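You operate a simulated robot arm through the tools that you are given. There is no shell and no other tool.

You are at the controls of a simulated robot arm. One attempt, no reset.

TASK
Add milk to the batter in the blue bowl and whisk it smooth.
Fine: 60 to 100 ml from the white jug; milk first; jug and black whisk back on the worktop. Set down upright: white jug.

It is judged by the outcome, as a careful person would: the job done as asked, and still so three seconds after it is handed in. It fails if anything else is knocked over, pushed out of place, dropped, spilled or broken.

THE ROBOT
A 6-joint arm with a two-finger gripper, fixed in place. Base frame: the origin is at the foot of the arm, x ahead of it, y to its left, z up. Lengths are in mm, angles in degrees, forces in N, time in s.
Its first joint turns from -166.0 to 166.0 degrees. Payload 2.45 kg.
The TCP is the grasp point between the finger pads, 20 mm short of the fingertips. In the tool frame z runs along the fingers and y along their closing line. Largest opening 140 mm; the body of the gripper starts 168 mm behind the TCP.
Orientation is told as [roll, pitch, yaw] about the base's x, y, z axes, in that order, counted from this pose: with the fingers straight down and closing along the base's y, the tool's x points along the base's -x, its y along +y and its z along -z.

THE INTERFACE
- The arm moves only by the tool servo_tool. Its argument "moves" is a list of rows, each a list of 7 numbers: the finger opening in cm, from 0 to 14, then the shift along the tool's x, y, z in cm, then the turn, a rotation vector about the tool's x, y, z in rad. In form: [[gripper, dx, dy, dz, wx, wy, wz], ...]. A call has 1 to 20 rows; each row is the pose to reach, as a shift and turn from the pose commanded when the call began, along the tool's axes at that moment. A row lasts 0.2 s, in which the tool goes at most 50 mm and 8.6 degrees; a call with a longer step from one row to the next is refused whole, and so is a gripper value outside its range. A pose out of reach is approached as far as the arm can. The call stops where the force on the tool passes 40 N (or 10 N more than at its start, if that is more) or the arm is blocked; 0.2 s more then pass. Each finger travels about 45 mm/s and halts on what it meets, pressing with about 36 N; the grip force reading is that of the motor and also rises with nothing between the fingers. The clock runs only during rows and for 0.2 s after the last one: add rows that repeat a pose to give the fingers time. It gives the time, the measured TCP pose, the force on the tool (base axes), the opening and the grip force at its end, in the units of the frame above (readings bear some noise), with the torque about the TCP (base axes, N m) and any sound that the robot's microphone picked up.
- Cameras (640 x 400 px; columns grow to the right, rows downward): "scene" is fixed at [220.9, -501.7, 1550.7]; the picture's right is [0.44, -0.90, 0.00], its down [-0.51, -0.25, -0.82] and it looks along [0.74, 0.36, -0.57] (base axes); focal length 315 px, centre (320, 200). "wrist" rides on the gripper at [78, 11, -209] in the tool frame; the picture's right is [-0.14, 0.99, 0.00], its down [-0.92, -0.13, -0.37] and it looks along [-0.37, -0.05, 0.93] (tool axes); focal length 280 px, centre (320, 200). There is no depth. A picture from a camera that has moved, and an enlarged one, comes with that camera's place and axes in the base frame and with its lens.
- get_image(camera): a new picture of that camera. It takes no simulated time.
- zoom(camera, box): a new picture of the part [left, top, right, bottom] of that camera's present view, enlarged. It takes no simulated time.
- job_done(): hands the job in; it is judged then, once.

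Places have to be worked out from the pictures, the camera data and where the tool is seen. Open the gripper and draw the arm clear of the work before you hand the job in, unless the task says otherwise.

The tools are called after ">>>" as a command line: name --pt "numbers of a row" for each row, then --argument value for the rest, lists and objects as JSON in quotes. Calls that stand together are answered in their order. servo_tool: Moves the arm, as the interface text tells. Its arguments: {"type":"object","properties":{"moves":{"type":"array"}},"required":["moves"]} The other tools are called the same way: get_image (camera) takes a picture; zoom (camera, box) takes an enlarged picture of a part of a camera's view; job_done () hands the job in.

At the start:

```text
t: 0.0
tool_pos: [677.7, -52.7, 1291.2]
orientation: [0.0, 0.0, 0.0]
wrist_force: [0.3, -1.1, 0.4]
ft_torque: [0.01, 0.01, -0.01]
opening: 139.8
grasp_force: 0.2
```

scene: 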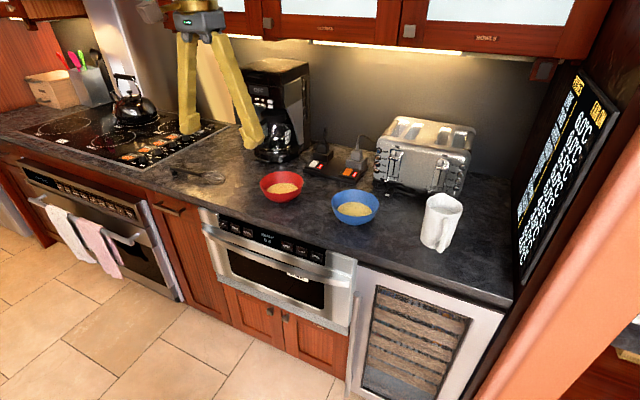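
wrist: 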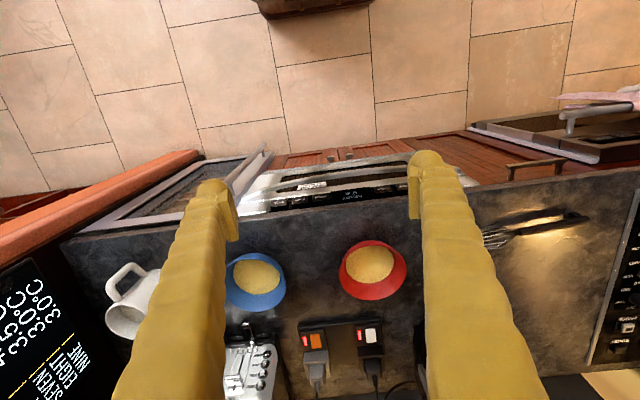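

I start by enlarging the views of the worktop to find the jug, the bowls and the whisk.

>>> zoom --camera "scene" --box '[240, 140, 500, 300]'

>>> zoom --camera "scene" --box '[120, 120, 320, 245]'

>>> zoom --camera "wrist" --box '[80, 180, 340, 400]'

>>> zoom --camera "wrist" --box '[420, 150, 640, 290]'

```text
2.46 times, centred on (370, 220) of scene
camera zoom: at [220.9, -501.7, 1550.7], right [0.44, -0.9, 0.0], down [-0.51, -0.25, -0.82], along [0.74, 0.36, -0.57], focal length 776 px, centre (197, 151)
```

zoom: 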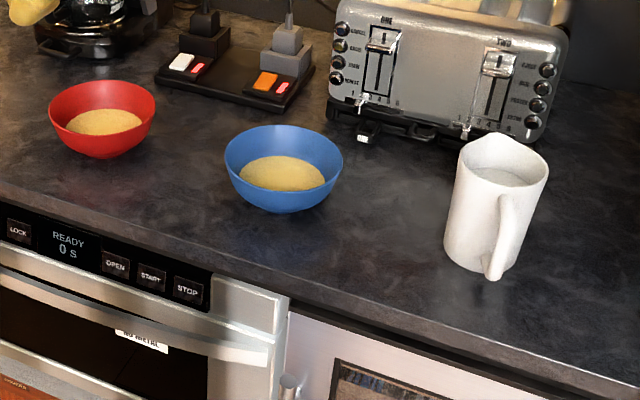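

```text
3.20 times, centred on (220, 182) of scene
camera zoom: at [220.9, -501.7, 1550.7], right [0.44, -0.9, 0.0], down [-0.51, -0.25, -0.82], along [0.74, 0.36, -0.57], focal length 1008 px, centre (640, 256)
```

zoom: 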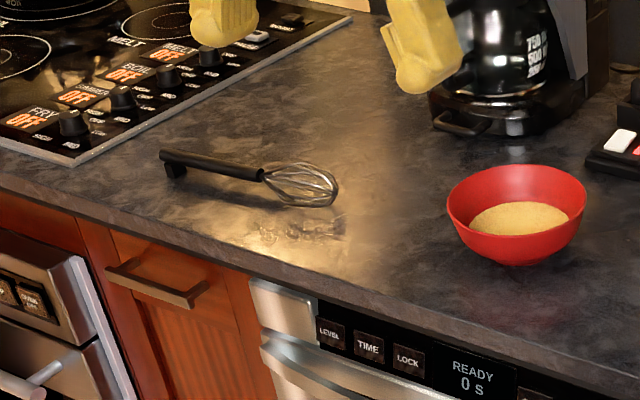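

```text
1.82 times, centred on (210, 290) of wrist
camera zoom: at [600.6, -42.6, 1499.7], right [0.14, 0.99, 0.0], down [0.92, -0.13, 0.37], along [0.37, -0.05, -0.93], focal length 510 px, centre (520, 36)
```

zoom: 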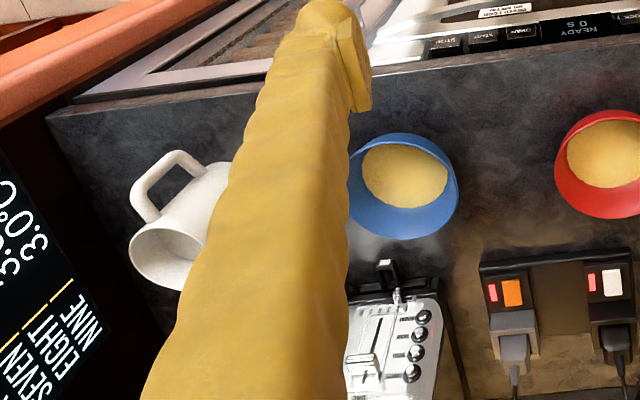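

```text
2.86 times, centred on (530, 220) of wrist
camera zoom: at [600.6, -42.6, 1499.7], right [0.14, 0.99, 0.0], down [0.92, -0.13, 0.37], along [0.37, -0.05, -0.93], focal length 801 px, centre (-280, 143)
```

zoom: 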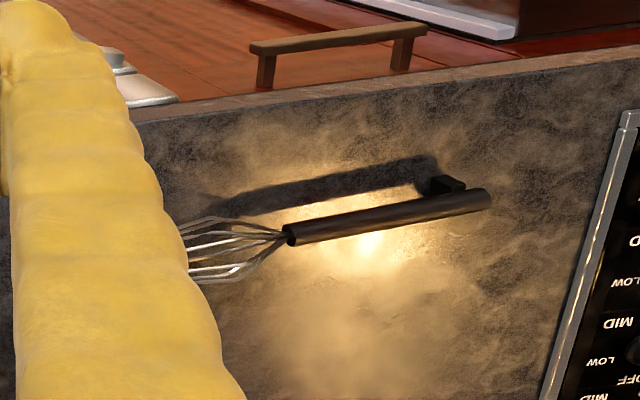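

The counter appears to be near z≈900, with the blue bowl around (998,-246), the jug around (990,-500) and the whisk around (965,290..520). I move the tool, still high, to get closer wrist views of the jug and bowl.

>>> servo_tool --pt "14 -0.8 -4 0.3 0 0 0" --pt "14 -1.8 -8 0.8 0 0 0" --pt "14 -3 -12 1.4 0 0 0" --pt "14 -4.2 -16 2 0 0 0" --pt "14 -5.4 -20 2.6 0 0 0" --pt "14 -6.6 -24 3.2 0 0 0" --pt "14 -7.8 -28 3.8 0 0 0" --pt "14 -9 -32 4.1 0 0 0" --pt "14 -9 -32 4.1 0 0 0"

>>> get_image --camera "wrist"

>>> get_image --camera "scene"

```text
t: 2.0
tool_pos: [769.0, -373.4, 1246.7]
orientation: [-0.1, -0.1, 0.0]
wrist_force: [0.3, 0.3, 0.2]
ft_torque: [0.0, 0.0, 0.01]
opening: 140.1
grasp_force: 0.1
```

```text
taken
camera wrist: at [691.0, -361.6, 1455.6], right [0.14, 0.99, 0.0], down [0.92, -0.13, 0.37], along [0.37, -0.05, -0.93], focal length 280 px, centre (320, 200)
```

wrist: 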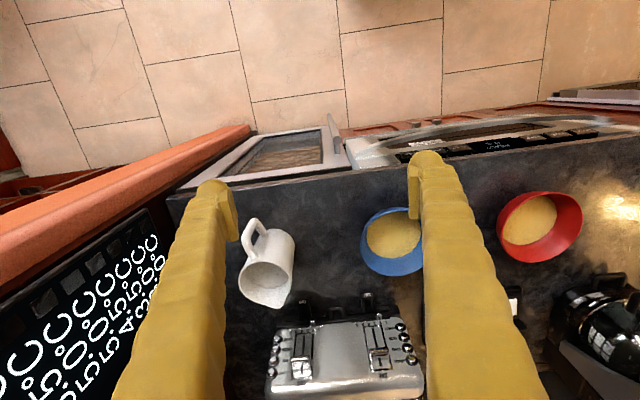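

```text
taken
```

scene: 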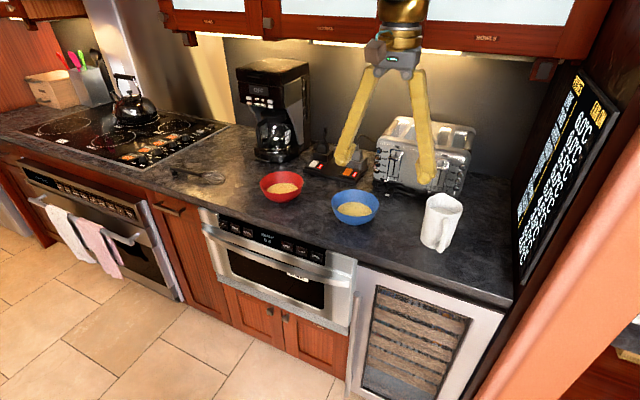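

The jug is now fully between the fingers in the wrist view. I enlarge the jug and bowl from both cameras for measurement.

>>> zoom --camera "wrist" --box '[220, 200, 420, 325]'

>>> zoom --camera "scene" --box '[400, 170, 496, 230]'

>>> zoom --camera "scene" --box '[400, 210, 496, 270]'

>>> zoom --camera "scene" --box '[305, 175, 401, 235]'

```text
3.20 times, centred on (320, 262) of wrist
camera zoom: at [691.0, -361.6, 1455.6], right [0.14, 0.99, 0.0], down [0.92, -0.13, 0.37], along [0.37, -0.05, -0.93], focal length 897 px, centre (320, 0)
```

zoom: 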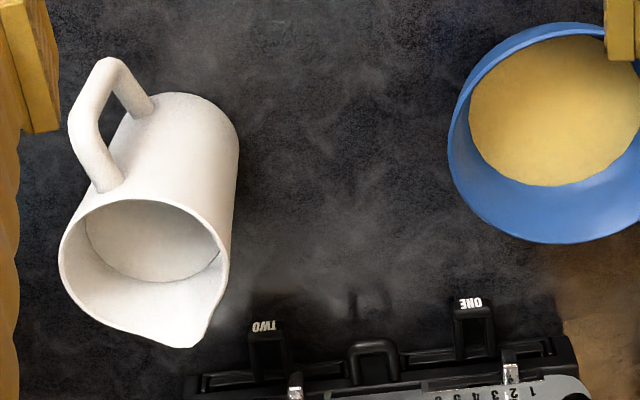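

```text
6.67 times, centred on (448, 200) of scene
camera zoom: at [220.9, -501.7, 1550.7], right [0.44, -0.9, 0.0], down [-0.51, -0.25, -0.82], along [0.74, 0.36, -0.57], focal length 2101 px, centre (-533, 200)
```

zoom: 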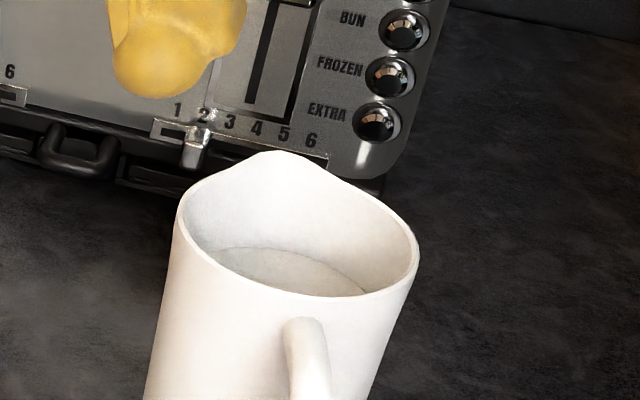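

```text
6.67 times, centred on (448, 240) of scene
camera zoom: at [220.9, -501.7, 1550.7], right [0.44, -0.9, 0.0], down [-0.51, -0.25, -0.82], along [0.74, 0.36, -0.57], focal length 2101 px, centre (-533, -67)
```

zoom: 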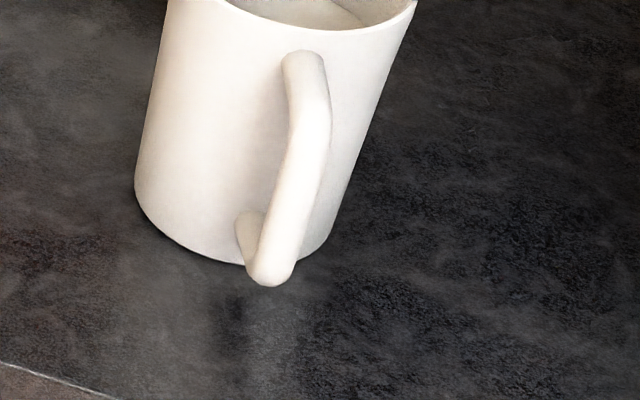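

```text
6.67 times, centred on (353, 205) of scene
camera zoom: at [220.9, -501.7, 1550.7], right [0.44, -0.9, 0.0], down [-0.51, -0.25, -0.82], along [0.74, 0.36, -0.57], focal length 2101 px, centre (100, 167)
```

zoom: 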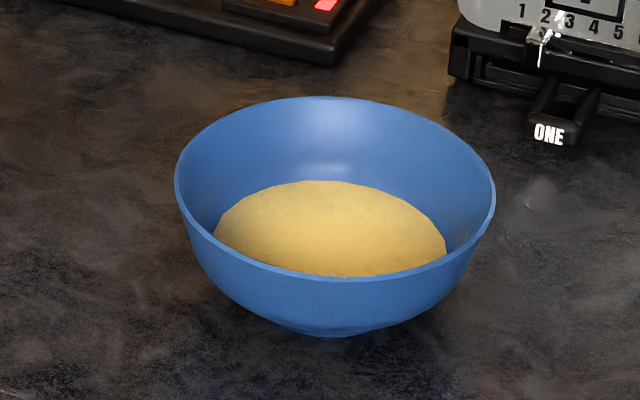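

The jug axis triangulates to about (991,-501), with its rim at z≈1054, milk about 35 mm below that, spout azimuth ≈+14° and handle toward the robot. The worktop is at about 922. I shift sideways and yaw 13° so the fingers will straddle the handle.

>>> servo_tool --pt "14 -0.8 -3.2 1.2 0 0 -0.06" --pt "14 -1.6 -6.4 2.4 0 0 -0.12" --pt "14 -2.4 -9.6 3.6 0 0 -0.18" --pt "14 -3.2 -12.7 5 0 0 -0.227" --pt "14 -3.2 -12.7 5 0 0 -0.227"

>>> servo_tool --pt "14 0 0 0 0 -0.14 0" --pt "14 0 0 0 0 -0.28 0" --pt "14 0 0 0 0 -0.42 0" --pt "14 0 0 0 0 -0.56 0" --pt "14 0 0 0 0 -0.7 0" --pt "14 0 0 0 0 -0.84 0" --pt "14 0 0 0 0 -0.98 0" --pt "14 0 0 0 0 -1.12 0" --pt "14 0 0 0 0 -1.24 0" --pt "14 0 0 0 0 -1.309 0" --pt "14 0 0 0 0 -1.309 0"

>>> get_image --camera "wrist"

>>> get_image --camera "scene"

```text
t: 3.2
tool_pos: [797.0, -498.8, 1198.5]
orientation: [-0.1, 0.0, 13.0]
wrist_force: [0.0, 0.4, -0.7]
ft_torque: [0.03, -0.01, 0.01]
opening: 139.9
grasp_force: 0.0
```

```text
t: 5.6
tool_pos: [798.9, -500.6, 1200.8]
orientation: [-0.2, -75.2, 13.0]
wrist_force: [0.1, 0.0, -0.5]
ft_torque: [0.01, 0.01, -0.01]
opening: 140.0
grasp_force: 0.1
```

```text
taken
camera wrist: at [580.4, -539.5, 1178.3], right [-0.19, 0.97, 0.13], down [-0.09, -0.15, 0.98], along [0.98, 0.17, 0.11], focal length 280 px, centre (320, 200)
```

wrist: 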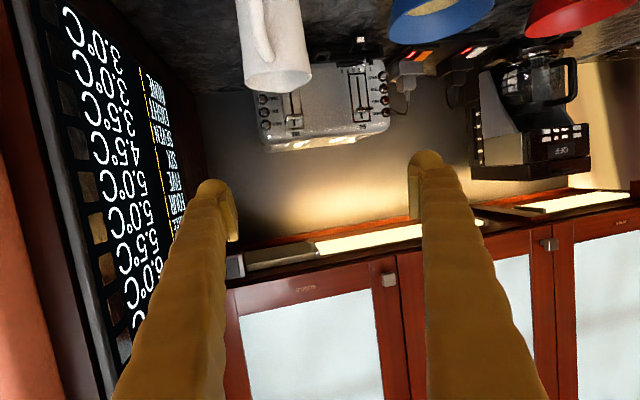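

```text
taken
```

scene: 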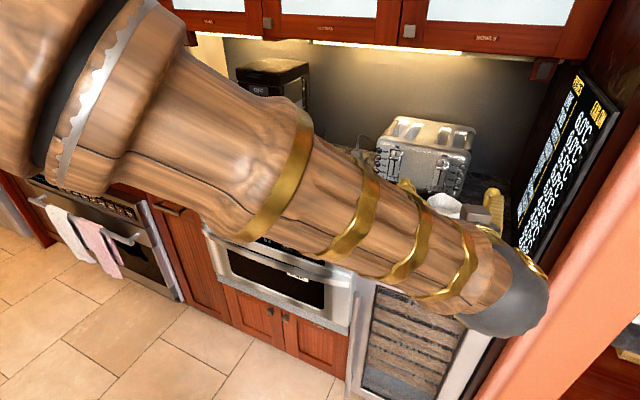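

The pose is accurate and the wrist picture (now inverted) confirms the jug is near (991,-503). I descend to a pre-grasp point 150 mm behind the jug, still short of the handle.

>>> servo_tool --pt "14 3.1 -0.9 1.7 0 0 0" --pt "14 6.2 -1.8 3.4 0 0 0" --pt "14 9.3 -2.7 5.1 0 0 0" --pt "14 12.4 -3.6 6.8 0 0 0" --pt "14 15.4 -4.46 8.5 0 0 0" --pt "14 15.4 -4.46 8.5 0 0 0"

>>> get_image --camera "wrist"

>>> get_image --camera "scene"

```text
t: 7.0
tool_pos: [852.2, -537.1, 1027.9]
orientation: [-0.1, -75.0, 13.0]
wrist_force: [0.5, 0.2, -0.1]
ft_torque: [-0.01, 0.03, 0.0]
opening: 139.8
grasp_force: 0.0
```

```text
taken
camera wrist: at [633.4, -576.7, 1005.9], right [-0.19, 0.97, 0.13], down [-0.09, -0.15, 0.98], along [0.98, 0.17, 0.11], focal length 280 px, centre (320, 200)
```

wrist: 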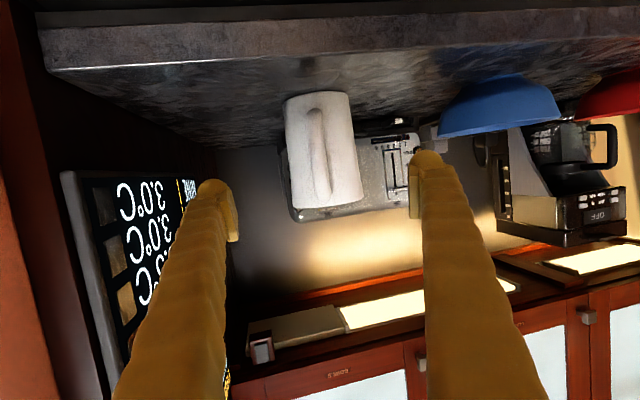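

```text
taken
```

scene: 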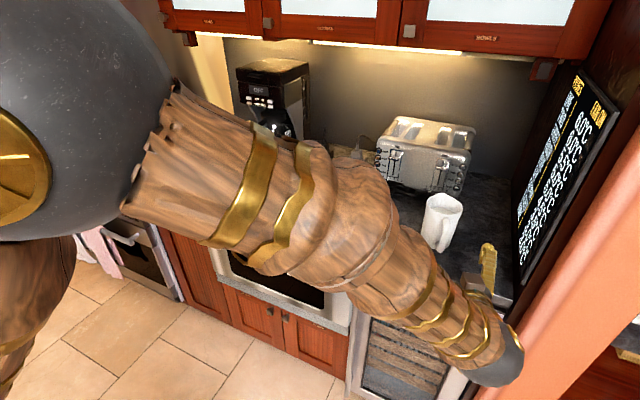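

The jug now sits between the fingers in the wrist view, with the handle facing the gripper. I enlarge to check centring and heights.

>>> zoom --camera "wrist" --box '[200, 70, 440, 220]'

```text
2.67 times, centred on (320, 145) of wrist
camera zoom: at [633.4, -576.7, 1005.9], right [-0.19, 0.97, 0.13], down [-0.09, -0.15, 0.98], along [0.98, 0.17, 0.11], focal length 748 px, centre (320, 347)
```

zoom: 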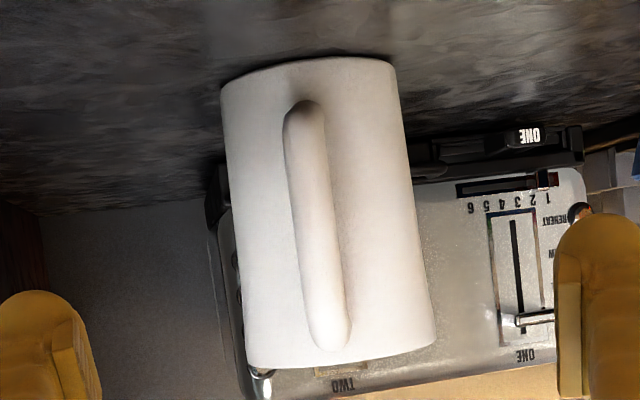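

The jug axis reads about (991,-499) with the worktop at z≈924, and the handle is centred within 3 mm of the finger plane. I advance 149 mm along the tool axis with the fingers wide open.

>>> servo_tool --pt "14 0 0.1 2.5 0 0 0" --pt "14 0 0.2 5 0 0 0" --pt "14 0 0.3 7.5 0 0 0" --pt "14 0 0.3 10 0 0 0" --pt "14 0 0.3 12.5 0 0 0" --pt "14 0 0.3 14.9 0 0 0" --pt "14 0 0.3 14.9 0 0 0"

>>> get_image --camera "wrist"

>>> zoom --camera "scene" --box '[370, 160, 530, 260]'

```text
t: 8.6
tool_pos: [992.1, -496.9, 991.3]
orientation: [0.0, -74.9, 13.0]
wrist_force: [-0.3, 0.0, -0.5]
ft_torque: [-0.03, -0.02, 0.01]
opening: 139.9
grasp_force: 0.0
```

```text
taken
camera wrist: at [773.8, -537.7, 969.0], right [-0.19, 0.97, 0.13], down [-0.09, -0.15, 0.98], along [0.98, 0.17, 0.11], focal length 280 px, centre (320, 200)
```

wrist: 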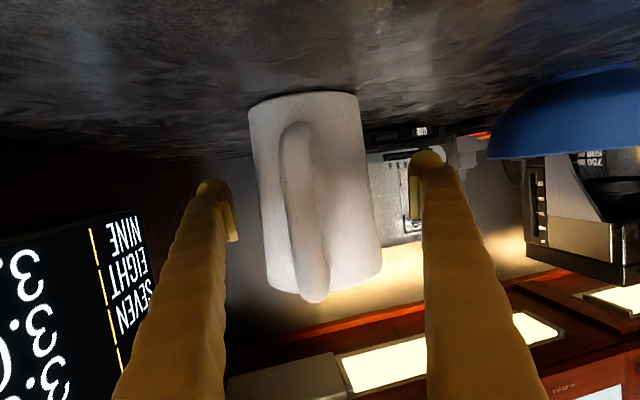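

```text
4.00 times, centred on (450, 210) of scene
camera zoom: at [220.9, -501.7, 1550.7], right [0.44, -0.9, 0.0], down [-0.51, -0.25, -0.82], along [0.74, 0.36, -0.57], focal length 1260 px, centre (-200, 160)
```

zoom: 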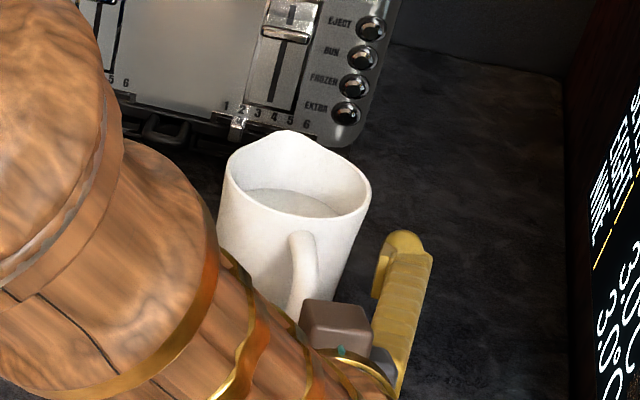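

The fingers straddle the jug without contact. I enlarge to check the centring before closing.

>>> zoom --camera "wrist" --box '[190, 120, 446, 280]'

```text
2.50 times, centred on (318, 200) of wrist
camera zoom: at [773.8, -537.7, 969.0], right [-0.19, 0.97, 0.13], down [-0.09, -0.15, 0.98], along [0.98, 0.17, 0.11], focal length 701 px, centre (325, 200)
```

zoom: 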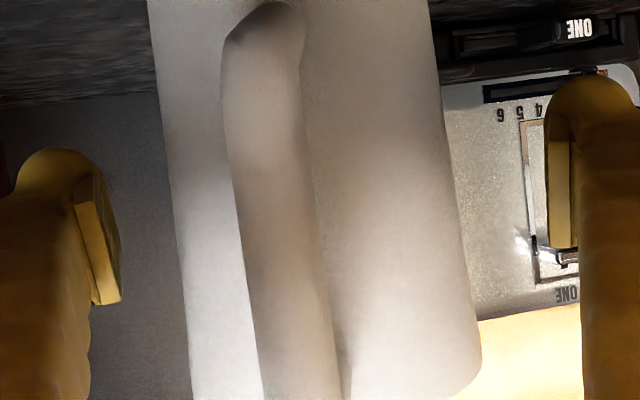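

The jug sits about 4 mm toward the left finger, so I shift by that and then close gently on the body.

>>> servo_tool --pt "14 0 -0.4 0 0 0 0" --pt "14 0 -0.4 0 0 0 0" --pt "9.6 0 -0.4 0 0 0 0" --pt "9.6 0 -0.4 0 0 0 0" --pt "9.6 0 -0.4 0 0 0 0" --pt "9.6 0 -0.4 0 0 0 0"

>>> zoom --camera "wrist" --box '[190, 120, 446, 280]'

```text
t: 10.0
tool_pos: [994.0, -500.4, 989.4]
orientation: [-0.2, -74.9, 13.1]
wrist_force: [-0.5, 0.3, 0.4]
ft_torque: [-0.01, -0.01, 0.0]
opening: 96.1
grasp_force: 0.0
```

```text
2.50 times, centred on (318, 200) of wrist
camera zoom: at [774.5, -541.1, 968.8], right [-0.19, 0.97, 0.13], down [-0.09, -0.15, 0.98], along [0.98, 0.17, 0.11], focal length 701 px, centre (325, 200)
```

zoom: 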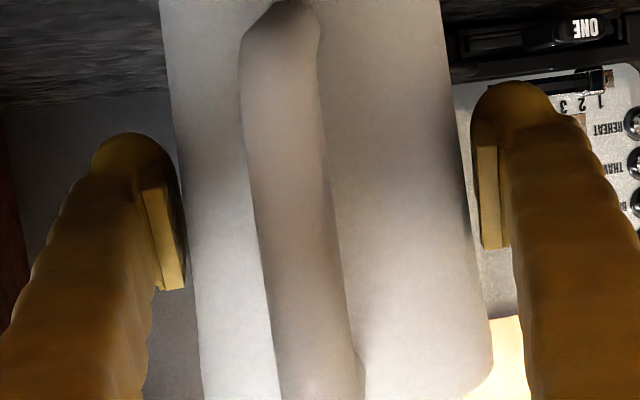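

The jug is well centred with a few millimetres on each side, so I close fully and let the grip build.

>>> servo_tool --pt "8.8 0 0 0 0 0 0" --pt "8 0 0 0 0 0 0" --pt "6 0 0 0 0 0 0" --pt "5 0 0 0 0 0 0" --pt "5 0 0 0 0 0 0" --pt "5 0 0 0 0 0 0"

>>> zoom --camera "wrist" --box '[190, 120, 446, 280]'

```text
t: 11.4
tool_pos: [992.9, -501.2, 990.4]
orientation: [-0.1, -75.0, 12.9]
wrist_force: [0.5, -2.2, 1.1]
ft_torque: [0.01, 0.01, 0.06]
opening: 87.4
grasp_force: 36.1
```

```text
2.50 times, centred on (318, 200) of wrist
camera zoom: at [774.5, -541.1, 968.8], right [-0.19, 0.97, 0.13], down [-0.09, -0.15, 0.98], along [0.98, 0.17, 0.11], focal length 701 px, centre (325, 200)
```

zoom: 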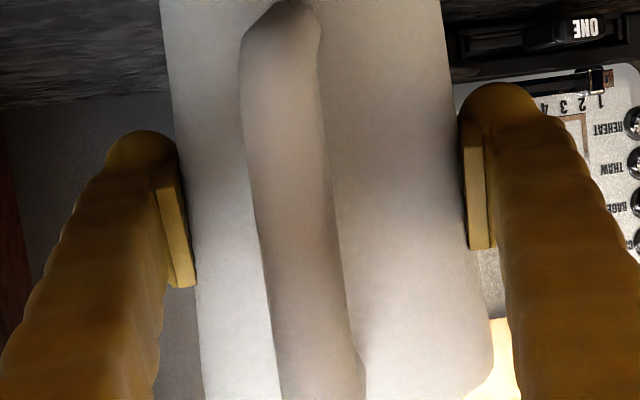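

The grip is holding at 36 N on an 87 mm body. I lift 20 mm straight up, slowly, and read the weight.

>>> servo_tool --pt "5 -0.3 0 -0.08 0 0 0" --pt "5 -0.8 0 -0.21 0 0 0" --pt "5 -1.4 0 -0.375 0 0 0" --pt "5 -1.93 0 -0.518 0 0 0" --pt "5 -1.93 0 -0.518 0 0 0" --pt "5 -1.93 0 -0.518 0 0 0"

>>> get_image --camera "wrist"

>>> zoom --camera "scene" --box '[370, 160, 530, 260]'

```text
t: 12.8
tool_pos: [990.8, -502.8, 1010.3]
orientation: [0.0, -75.1, 13.0]
wrist_force: [-0.9, 0.5, -6.4]
ft_torque: [-0.03, -0.11, 0.0]
opening: 87.0
grasp_force: 35.6
```

```text
taken
camera wrist: at [773.4, -542.8, 988.5], right [-0.19, 0.97, 0.13], down [-0.09, -0.15, 0.98], along [0.98, 0.17, 0.11], focal length 280 px, centre (320, 200)
```

wrist: 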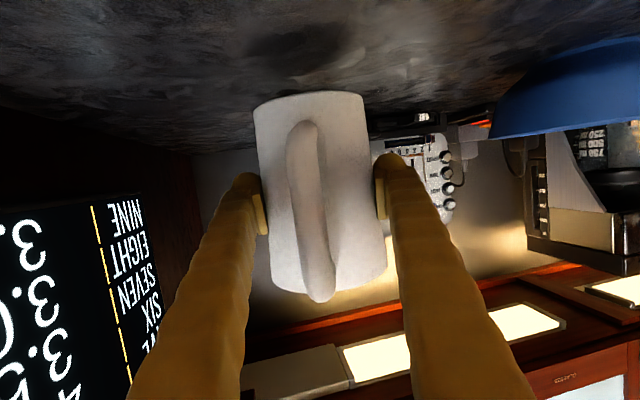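

```text
4.00 times, centred on (450, 210) of scene
camera zoom: at [220.9, -501.7, 1550.7], right [0.44, -0.9, 0.0], down [-0.51, -0.25, -0.82], along [0.74, 0.36, -0.57], focal length 1260 px, centre (-200, 160)
```

zoom: 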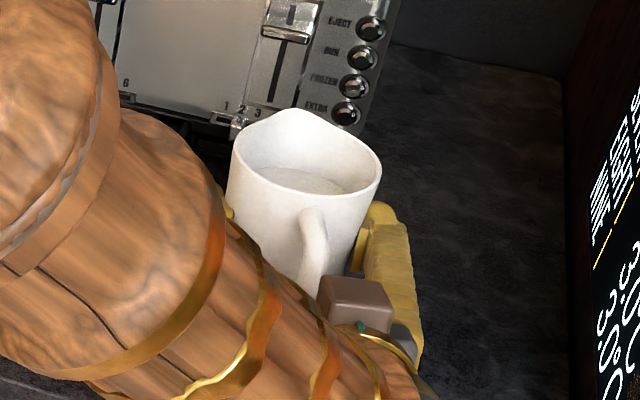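

The jug is off the worktop, upright, with a load of about 6.4 N. I lift a further 100 mm and then carry it level to a point just short of the blue bowl.

>>> servo_tool --pt "5 -0.8 0 -0.21 0 0 0" --pt "5 -2.6 0 -0.7 0 0 0" --pt "5 -5 0 -1.34 0 0 0" --pt "5 -7.4 0 -1.98 0 0 0" --pt "5 -9 0 -2.41 0 0 0" --pt "5 -9.66 0 -2.59 0 0 0" --pt "5 -9.66 0 -2.59 0 0 0"

>>> servo_tool --pt "5 0.06 1 -0.22 0 0 0" --pt "5 0.18 3 -0.66 0 0 0" --pt "5 0.32 5.5 -1.2 0 0 0" --pt "5 0.47 8 -1.75 0 0 0" --pt "5 0.62 10.5 -2.3 0 0 0" --pt "5 0.76 13 -2.84 0 0 0" --pt "5 0.91 15.5 -3.39 0 0 0" --pt "5 1.06 18 -3.94 0 0 0" --pt "5 1.2 20.5 -4.48 0 0 0" --pt "5 1.33 22.7 -4.96 0 0 0" --pt "5 1.41 24.1 -5.27 0 0 0" --pt "5 1.45 24.7 -5.4 0 0 0" --pt "5 1.45 24.7 -5.4 0 0 0" --pt "5 1.45 24.7 -5.4 0 0 0"

>>> get_image --camera "scene"

>>> get_image --camera "wrist"

```text
t: 14.4
tool_pos: [993.3, -504.7, 1109.4]
orientation: [0.0, -75.1, 12.9]
wrist_force: [-0.8, -0.9, -6.8]
ft_torque: [0.04, -0.13, 0.0]
opening: 87.2
grasp_force: 36.3
```

```text
t: 17.4
tool_pos: [882.2, -276.8, 1111.1]
orientation: [0.0, -75.1, 13.0]
wrist_force: [0.3, 0.6, -5.8]
ft_torque: [0.0, -0.08, 0.01]
opening: 87.1
grasp_force: 36.2
```

```text
taken
```

scene: 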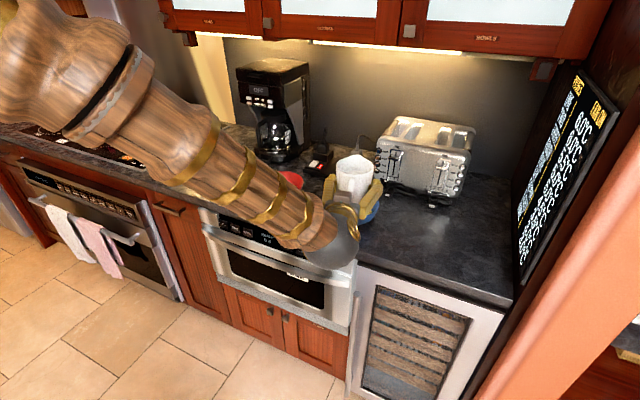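

```text
taken
camera wrist: at [663.8, -315.7, 1089.2], right [-0.19, 0.97, 0.13], down [-0.09, -0.15, 0.98], along [0.98, 0.17, 0.11], focal length 280 px, centre (320, 200)
```

wrist: 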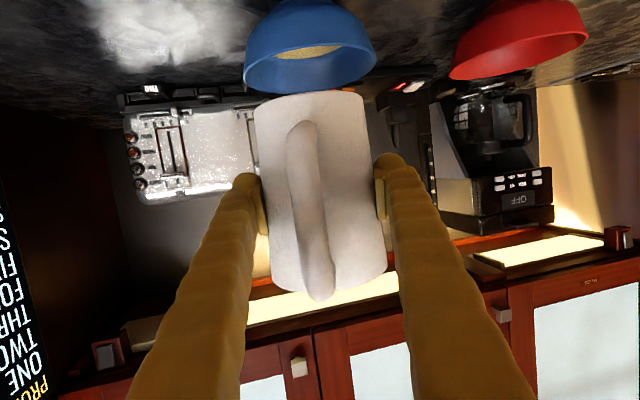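

The jug is level and lined up with the bowl, whose centre again comes out at y≈-248. I record the milk level inside the jug from the scene camera and take some weight readings before pouring.

>>> zoom --camera "scene" --box '[316, 140, 396, 190]'

>>> zoom --camera "scene" --box '[292, 140, 420, 220]'

>>> servo_tool --pt "5 0 0 0 0 0 0"

>>> servo_tool --pt "5 0 0 0 0 0 0"

>>> servo_tool --pt "5 0 0 0 0 0 0"

>>> servo_tool --pt "5 0 0 0 0 0 0"

>>> servo_tool --pt "5 0 0 0 0 0 0"

>>> servo_tool --pt "5 0 0 0 0 0 0"

>>> servo_tool --pt "5 0 0 0 0 0 0"

>>> servo_tool --pt "5 0 0 0 0 0 0"

>>> servo_tool --pt "5 0 0 0 0 0 0"

>>> servo_tool --pt "5 0 0 0 0 0 0"

```text
8.00 times, centred on (356, 165) of scene
camera zoom: at [220.9, -501.7, 1550.7], right [0.44, -0.9, 0.0], down [-0.51, -0.25, -0.82], along [0.74, 0.36, -0.57], focal length 2521 px, centre (32, 480)
```

zoom: 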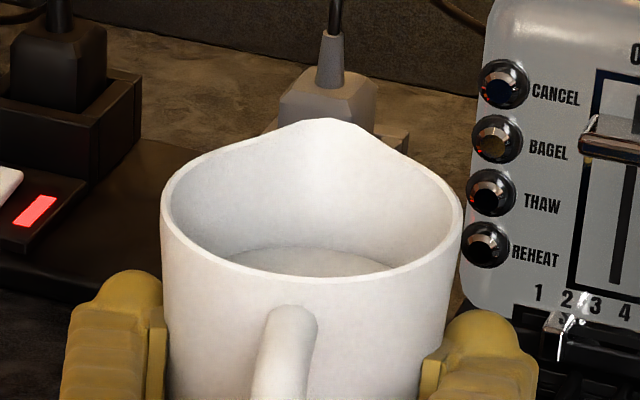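

```text
5.00 times, centred on (356, 180) of scene
camera zoom: at [220.9, -501.7, 1550.7], right [0.44, -0.9, 0.0], down [-0.51, -0.25, -0.82], along [0.74, 0.36, -0.57], focal length 1576 px, centre (140, 300)
```

zoom: 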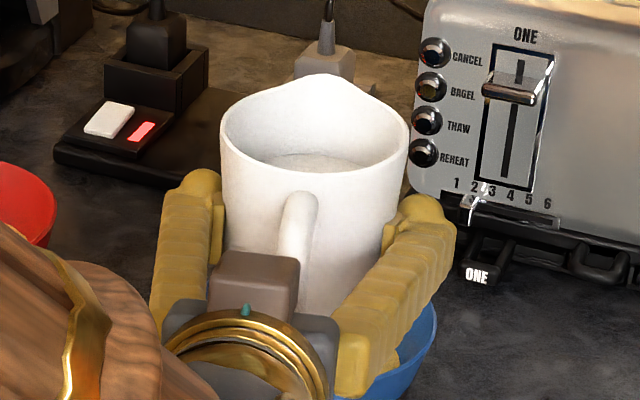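

```text
t: 17.8
tool_pos: [882.4, -276.5, 1111.2]
orientation: [0.0, -75.0, 13.0]
wrist_force: [-0.7, -0.5, -5.2]
ft_torque: [0.06, -0.05, 0.03]
opening: 87.0
grasp_force: 35.5
```

```text
t: 18.2
tool_pos: [882.3, -276.3, 1110.9]
orientation: [0.0, -75.0, 13.0]
wrist_force: [0.1, -0.2, -5.7]
ft_torque: [0.02, -0.13, 0.01]
opening: 86.9
grasp_force: 36.2
```

```text
t: 18.6
tool_pos: [881.8, -276.5, 1111.3]
orientation: [0.0, -75.0, 13.0]
wrist_force: [-0.4, -0.2, -5.4]
ft_torque: [0.03, -0.1, -0.01]
opening: 87.0
grasp_force: 35.7
```

```text
t: 19.0
tool_pos: [881.7, -276.2, 1110.9]
orientation: [0.0, -75.0, 13.0]
wrist_force: [-0.5, 0.9, -5.3]
ft_torque: [0.01, -0.1, -0.01]
opening: 86.9
grasp_force: 35.3
```

```text
t: 19.4
tool_pos: [881.8, -276.3, 1111.1]
orientation: [0.0, -75.1, 13.0]
wrist_force: [0.2, -0.6, -6.1]
ft_torque: [0.05, -0.09, -0.02]
opening: 87.0
grasp_force: 35.9
```

```text
t: 19.8
tool_pos: [881.8, -277.0, 1110.5]
orientation: [0.1, -75.1, 12.9]
wrist_force: [-0.1, 0.6, -6.0]
ft_torque: [0.08, -0.1, -0.01]
opening: 86.8
grasp_force: 36.3
```

```text
t: 20.2
tool_pos: [881.8, -276.6, 1110.4]
orientation: [0.1, -75.0, 13.1]
wrist_force: [0.0, 0.1, -5.8]
ft_torque: [0.02, -0.12, 0.01]
opening: 86.6
grasp_force: 36.1
```

```text
t: 20.6
tool_pos: [881.2, -275.3, 1111.2]
orientation: [0.0, -75.0, 13.0]
wrist_force: [-0.2, 0.1, -6.1]
ft_torque: [0.05, -0.09, -0.03]
opening: 87.3
grasp_force: 35.8
```

```text
t: 21.0
tool_pos: [882.3, -275.8, 1111.3]
orientation: [0.0, -75.0, 13.0]
wrist_force: [-0.6, 0.1, -6.2]
ft_torque: [0.03, -0.04, 0.01]
opening: 86.8
grasp_force: 35.9
```

```text
t: 21.4
tool_pos: [881.2, -275.1, 1111.2]
orientation: [0.1, -75.0, 13.0]
wrist_force: [0.2, 0.7, -6.7]
ft_torque: [0.03, -0.07, 0.0]
opening: 86.6
grasp_force: 35.5
```

The baseline load averages 5.85 N and the milk surface sits about 38 mm under the rim. I tilt to about 26°, which is below the pour angle I estimate, while lowering to z≈1045 so the spout hangs over the bowl.

>>> servo_tool --pt "5 0 0 0 0 0.08 0" --pt "5 0 0 0 0 0.17 0" --pt "5 0 0 0 0 0.26 0" --pt "5 0.97 0 0.26 0 0.35 0" --pt "5 2.42 0 0.65 0 0.42 0" --pt "5 4.35 0 1.16 0 0.45 0" --pt "5 5.8 0 1.55 0 0.45 0" --pt "5 6.38 0 1.71 0 0.45 0" --pt "5 6.38 0 1.71 0 0.45 0" --pt "5 6.38 0 1.71 0 0.45 0"

>>> zoom --camera "scene" --box '[292, 140, 420, 220]'

>>> get_image --camera "wrist"

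```text
t: 23.6
tool_pos: [882.6, -276.2, 1045.4]
orientation: [0.1, -49.2, 13.0]
wrist_force: [-0.2, -0.7, -6.9]
ft_torque: [0.04, -0.1, -0.01]
opening: 87.2
grasp_force: 35.9
```

```text
5.00 times, centred on (356, 180) of scene
camera zoom: at [220.9, -501.7, 1550.7], right [0.44, -0.9, 0.0], down [-0.51, -0.25, -0.82], along [0.74, 0.36, -0.57], focal length 1576 px, centre (140, 300)
```

zoom: 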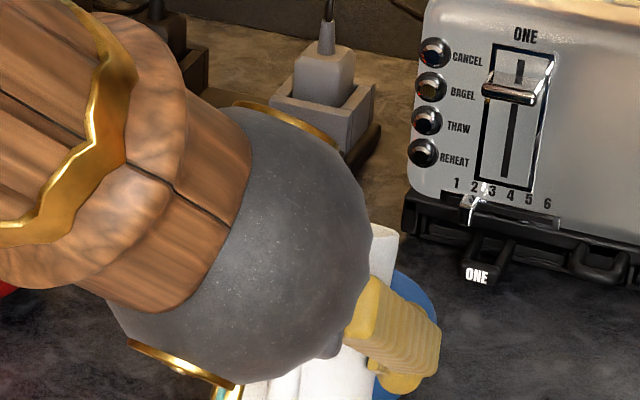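

```text
taken
camera wrist: at [676.4, -312.3, 1121.9], right [-0.13, 0.99, 0.1], down [0.34, -0.05, 0.94], along [0.93, 0.16, -0.33], focal length 280 px, centre (320, 200)
```

wrist: 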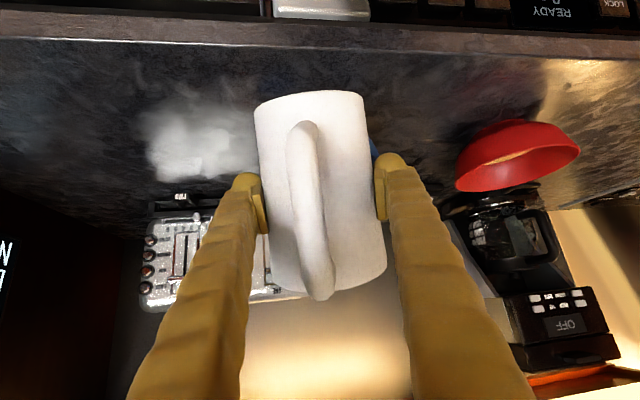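

The bowl is hidden behind the jug and wrist here, so I will rely on weight, sound, and return-to-level checks. I tilt slowly to about 36° and read.

>>> servo_tool --pt "5 0 0 0 0 0.04 0" --pt "5 0 0 0 0 0.08 0" --pt "5 0 0 0 0 0.12 0" --pt "5 0 0 0 0 0.15 0" --pt "5 0 0 0 0 0.178 0" --pt "5 0 0 0 0 0.178 0" --pt "5 0 0 0 0 0.178 0"

>>> zoom --camera "scene" --box '[320, 160, 400, 210]'

>>> servo_tool --pt "5 0 0 0 0 0 0"

>>> servo_tool --pt "5 0 0 0 0 0 0"

>>> servo_tool --pt "5 0 0 0 0 0 0"

>>> servo_tool --pt "5 0 0 0 0 0 0"

```text
t: 25.2
tool_pos: [881.2, -275.8, 1044.2]
orientation: [0.0, -39.0, 12.9]
wrist_force: [0.6, 1.0, -5.1]
ft_torque: [0.03, -0.09, -0.01]
opening: 87.1
grasp_force: 35.6
```

```text
8.00 times, centred on (360, 185) of scene
camera zoom: at [220.9, -501.7, 1550.7], right [0.44, -0.9, 0.0], down [-0.51, -0.25, -0.82], along [0.74, 0.36, -0.57], focal length 2521 px, centre (0, 320)
```

zoom: 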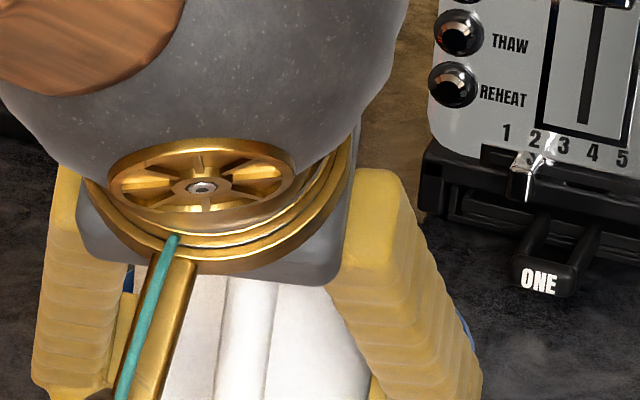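

```text
t: 25.6
tool_pos: [881.3, -274.8, 1044.8]
orientation: [0.1, -39.0, 12.9]
wrist_force: [-0.5, -0.2, -5.6]
ft_torque: [0.03, -0.09, 0.04]
opening: 86.9
grasp_force: 36.2
```

```text
t: 26.0
tool_pos: [881.8, -275.5, 1043.9]
orientation: [0.0, -38.9, 13.0]
wrist_force: [-0.7, 0.0, -6.5]
ft_torque: [0.03, -0.11, 0.02]
opening: 86.9
grasp_force: 36.3
```

```text
t: 26.4
tool_pos: [882.0, -274.4, 1043.7]
orientation: [0.0, -38.9, 13.0]
wrist_force: [0.3, -0.2, -5.8]
ft_torque: [0.03, -0.1, 0.03]
opening: 86.8
grasp_force: 36.1
```

```text
t: 26.8
tool_pos: [881.4, -276.1, 1045.6]
orientation: [0.0, -39.0, 13.0]
wrist_force: [-0.2, -1.4, -6.8]
ft_torque: [0.04, -0.11, 0.01]
opening: 86.8
grasp_force: 36.1
```

There is no sound and no weight loss at 36°. I go on to about 40° and read again.

>>> servo_tool --pt "5 0 0 0 0 0.025 0" --pt "5 0 0 0 0 0.05 0" --pt "5 0 0 0 0 0.07 0" --pt "5 0 0 0 0 0.07 0"

>>> servo_tool --pt "5 0 0 0 0 0 0"

>>> servo_tool --pt "5 0 0 0 0 0 0"

>>> servo_tool --pt "5 0 0 0 0 0 0"

>>> get_image --camera "wrist"

```text
t: 27.8
tool_pos: [881.6, -274.7, 1044.6]
orientation: [0.0, -35.0, 13.1]
wrist_force: [-0.2, 0.0, -5.9]
ft_torque: [0.05, -0.13, 0.03]
opening: 87.0
grasp_force: 36.5
```

```text
t: 28.2
tool_pos: [881.5, -275.7, 1044.3]
orientation: [0.0, -35.1, 13.0]
wrist_force: [0.5, -0.2, -5.0]
ft_torque: [0.01, -0.12, 0.0]
opening: 86.7
grasp_force: 36.0
```

```text
t: 28.6
tool_pos: [882.2, -274.4, 1044.7]
orientation: [0.0, -35.0, 13.0]
wrist_force: [0.4, 0.1, -5.4]
ft_torque: [0.04, -0.07, -0.01]
opening: 86.8
grasp_force: 36.7
```

```text
t: 29.0
tool_pos: [881.0, -275.4, 1044.5]
orientation: [0.0, -35.1, 13.0]
wrist_force: [-0.1, -0.2, -5.0]
ft_torque: [0.03, -0.09, 0.0]
opening: 86.8
grasp_force: 36.3
```

```text
taken
camera wrist: at [701.1, -306.2, 1171.1], right [-0.11, 0.99, 0.08], down [0.56, 0.0, 0.83], along [0.82, 0.14, -0.55], focal length 280 px, centre (320, 200)
```

wrist: 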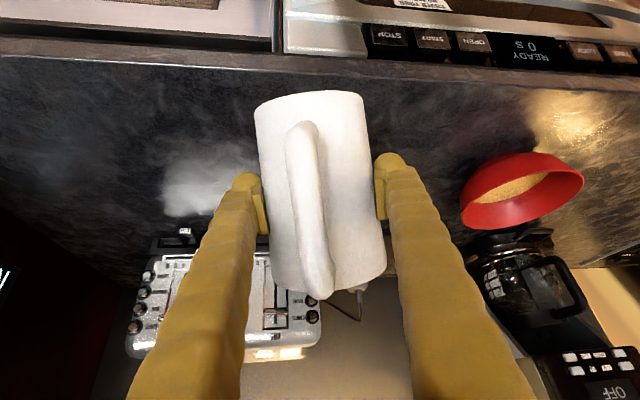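

The last few readings hint at some weight loss. I take more samples before going further.

>>> servo_tool --pt "5 0 0 0 0 0 0"

>>> servo_tool --pt "5 0 0 0 0 0 0"

>>> servo_tool --pt "5 0 0 0 0 0 0"

>>> servo_tool --pt "5 0 0 0 0 0 0"

>>> servo_tool --pt "5 0 0 0 0 0 0"

>>> servo_tool --pt "5 0 0 0 0 0 0"

>>> zoom --camera "scene" --box '[300, 160, 428, 240]'

```text
t: 29.4
tool_pos: [881.3, -275.7, 1045.3]
orientation: [0.0, -35.0, 13.0]
wrist_force: [-0.1, -0.2, -4.7]
ft_torque: [0.02, -0.07, -0.02]
opening: 87.0
grasp_force: 36.3
```

```text
t: 29.8
tool_pos: [881.9, -275.3, 1045.4]
orientation: [0.0, -35.0, 13.0]
wrist_force: [-0.1, 0.4, -5.3]
ft_torque: [-0.03, -0.1, -0.02]
opening: 86.7
grasp_force: 36.0
```

```text
t: 30.2
tool_pos: [881.5, -274.7, 1044.8]
orientation: [-0.1, -35.1, 13.0]
wrist_force: [-0.5, -1.4, -5.7]
ft_torque: [0.0, -0.06, -0.04]
opening: 86.6
grasp_force: 36.1
```

```text
t: 30.6
tool_pos: [882.3, -275.6, 1045.8]
orientation: [0.0, -34.9, 13.0]
wrist_force: [-0.4, 0.1, -5.7]
ft_torque: [0.01, -0.06, 0.01]
opening: 86.5
grasp_force: 35.7
```

```text
t: 31.0
tool_pos: [882.4, -273.2, 1044.4]
orientation: [0.0, -34.9, 13.0]
wrist_force: [0.2, 0.2, -5.7]
ft_torque: [0.03, -0.09, -0.03]
opening: 86.2
grasp_force: 35.9
```

```text
t: 31.4
tool_pos: [881.6, -274.9, 1044.7]
orientation: [-0.1, -35.1, 13.0]
wrist_force: [-0.7, 1.2, -5.2]
ft_torque: [0.01, -0.09, 0.01]
opening: 86.7
grasp_force: 35.7
```

```text
5.00 times, centred on (364, 200) of scene
camera zoom: at [220.9, -501.7, 1550.7], right [0.44, -0.9, 0.0], down [-0.51, -0.25, -0.82], along [0.74, 0.36, -0.57], focal length 1576 px, centre (100, 200)
```

zoom: 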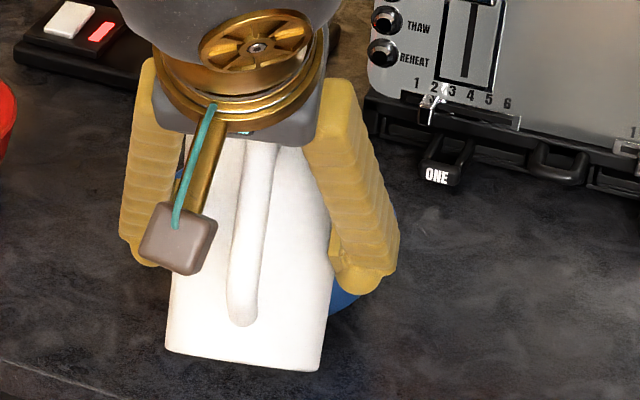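

The ten-sample mean has fallen to about 5.36 N, so roughly 0.5 N may have poured. I return the jug to level above the bowl to check by eye.

>>> servo_tool --pt "5 0 0 0 0 -0.08 0" --pt "5 0 0 0 0 -0.16 0" --pt "5 0 0 0 0 -0.248 0" --pt "5 -1.15 0 -1.64 0 -0.26 0" --pt "5 -2.58 0 -3.69 0 -0.29 0" --pt "5 -3.79 0 -5.41 0 -0.36 0" --pt "5 -3.79 0 -5.41 0 -0.46 0" --pt "5 -3.79 0 -5.41 0 -0.56 0" --pt "5 -3.79 0 -5.41 0 -0.65 0" --pt "5 -3.79 0 -5.41 0 -0.698 0" --pt "5 -3.79 0 -5.41 0 -0.698 0" --pt "5 -3.79 0 -5.41 0 -0.698 0" --pt "5 -3.79 0 -5.41 0 -0.698 0"

>>> zoom --camera "scene" --box '[316, 140, 396, 190]'

>>> zoom --camera "wrist" --box '[220, 0, 412, 120]'

>>> zoom --camera "scene" --box '[292, 160, 420, 240]'

```text
t: 34.2
tool_pos: [882.1, -274.9, 1110.6]
orientation: [0.0, -74.9, 13.0]
wrist_force: [0.6, -0.7, -5.5]
ft_torque: [0.03, -0.08, 0.01]
opening: 86.6
grasp_force: 36.3
```

```text
8.00 times, centred on (356, 165) of scene
camera zoom: at [220.9, -501.7, 1550.7], right [0.44, -0.9, 0.0], down [-0.51, -0.25, -0.82], along [0.74, 0.36, -0.57], focal length 2521 px, centre (32, 480)
```

zoom: 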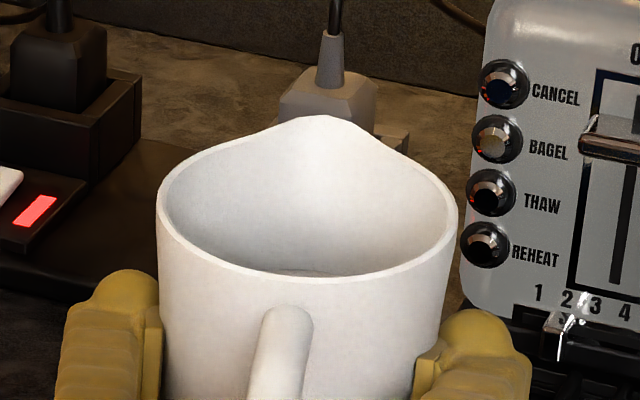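

```text
3.33 times, centred on (316, 60) of wrist
camera zoom: at [663.5, -314.0, 1089.1], right [-0.19, 0.97, 0.13], down [-0.09, -0.15, 0.98], along [0.98, 0.17, 0.11], focal length 935 px, centre (333, 667)
```

zoom: 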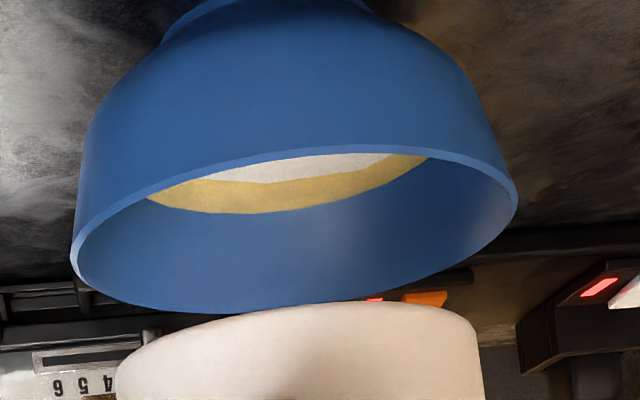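

```text
5.00 times, centred on (356, 200) of scene
camera zoom: at [220.9, -501.7, 1550.7], right [0.44, -0.9, 0.0], down [-0.51, -0.25, -0.82], along [0.74, 0.36, -0.57], focal length 1576 px, centre (140, 200)
```

zoom: 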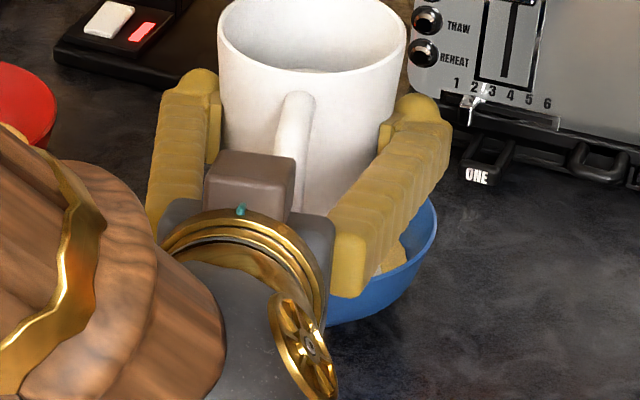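

White milk is now visible on the batter and the level in the jug has dropped about 10 mm, which is roughly 55–60 ml. I measure more finely with tighter zooms and more weight samples before topping up.

>>> zoom --camera "scene" --box '[336, 160, 376, 185]'

>>> servo_tool --pt "5 0 0 0 0 0 0"

>>> servo_tool --pt "5 0 0 0 0 0 0"

>>> servo_tool --pt "5 0 0 0 0 0 0"

>>> servo_tool --pt "5 0 0 0 0 0 0"

>>> servo_tool --pt "5 0 0 0 0 0 0"

>>> servo_tool --pt "5 0 0 0 0 0 0"

>>> servo_tool --pt "5 0 0 0 0 0 0"

>>> servo_tool --pt "5 0 0 0 0 0 0"

>>> servo_tool --pt "5 0 0 0 0 0 0"

>>> servo_tool --pt "5 0 0 0 0 0 0"

>>> servo_tool --pt "5 0 0 0 0 0 0"

>>> servo_tool --pt "5 0 0 0 0 0 0"

```text
16.00 times, centred on (356, 172) of scene
camera zoom: at [220.9, -501.7, 1550.7], right [0.44, -0.9, 0.0], down [-0.51, -0.25, -0.82], along [0.74, 0.36, -0.57], focal length 5042 px, centre (-256, 640)
```

zoom: 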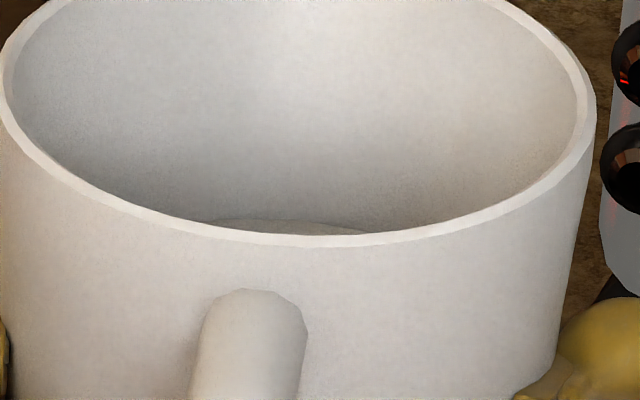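

```text
t: 34.6
tool_pos: [881.7, -275.6, 1110.2]
orientation: [0.1, -75.1, 13.1]
wrist_force: [0.2, -0.2, -4.7]
ft_torque: [0.02, -0.11, 0.0]
opening: 86.3
grasp_force: 36.2
```

```text
t: 35.0
tool_pos: [881.8, -274.9, 1110.5]
orientation: [0.0, -75.1, 13.0]
wrist_force: [-0.9, -0.6, -5.3]
ft_torque: [0.0, -0.09, 0.01]
opening: 86.5
grasp_force: 35.6
```

```text
t: 35.4
tool_pos: [881.7, -274.1, 1110.8]
orientation: [-0.1, -74.9, 13.0]
wrist_force: [-0.4, 0.1, -5.6]
ft_torque: [-0.02, -0.08, -0.02]
opening: 86.6
grasp_force: 35.6
```

```text
t: 35.8
tool_pos: [882.1, -274.5, 1111.1]
orientation: [0.0, -75.0, 13.0]
wrist_force: [-0.1, -0.2, -6.2]
ft_torque: [0.01, -0.06, 0.02]
opening: 86.2
grasp_force: 36.1
```

```text
t: 36.2
tool_pos: [882.3, -275.4, 1110.6]
orientation: [0.0, -75.0, 13.0]
wrist_force: [-0.1, 0.0, -5.7]
ft_torque: [0.03, -0.06, -0.03]
opening: 86.7
grasp_force: 35.9
```

```text
t: 36.6
tool_pos: [881.6, -274.2, 1110.3]
orientation: [0.0, -75.0, 13.0]
wrist_force: [-1.4, 0.7, -6.4]
ft_torque: [0.02, -0.09, 0.02]
opening: 86.3
grasp_force: 36.3
```

```text
t: 37.0
tool_pos: [881.2, -273.7, 1110.8]
orientation: [0.0, -74.9, 13.0]
wrist_force: [-1.1, 0.5, -5.1]
ft_torque: [0.03, -0.11, 0.01]
opening: 86.5
grasp_force: 35.6
```

```text
t: 37.4
tool_pos: [881.8, -274.1, 1109.6]
orientation: [-0.1, -74.9, 12.9]
wrist_force: [1.0, -0.6, -6.6]
ft_torque: [0.03, -0.06, 0.0]
opening: 86.3
grasp_force: 35.8
```

```text
t: 37.8
tool_pos: [881.3, -275.3, 1110.5]
orientation: [0.0, -75.0, 13.0]
wrist_force: [0.1, -0.3, -6.8]
ft_torque: [0.02, -0.09, -0.02]
opening: 86.6
grasp_force: 35.9
```

```text
t: 38.2
tool_pos: [882.3, -274.3, 1110.7]
orientation: [0.0, -75.0, 13.0]
wrist_force: [0.7, -0.2, -6.2]
ft_torque: [0.07, -0.07, -0.03]
opening: 86.0
grasp_force: 35.8
```

```text
t: 38.6
tool_pos: [882.7, -275.1, 1110.8]
orientation: [0.0, -75.1, 13.0]
wrist_force: [-0.4, 1.2, -6.2]
ft_torque: [0.04, -0.06, 0.02]
opening: 86.2
grasp_force: 35.7
```

```text
t: 39.0
tool_pos: [881.2, -273.9, 1108.9]
orientation: [0.0, -74.9, 13.0]
wrist_force: [-0.2, 0.3, -6.3]
ft_torque: [0.02, -0.08, -0.01]
opening: 86.4
grasp_force: 35.8
```

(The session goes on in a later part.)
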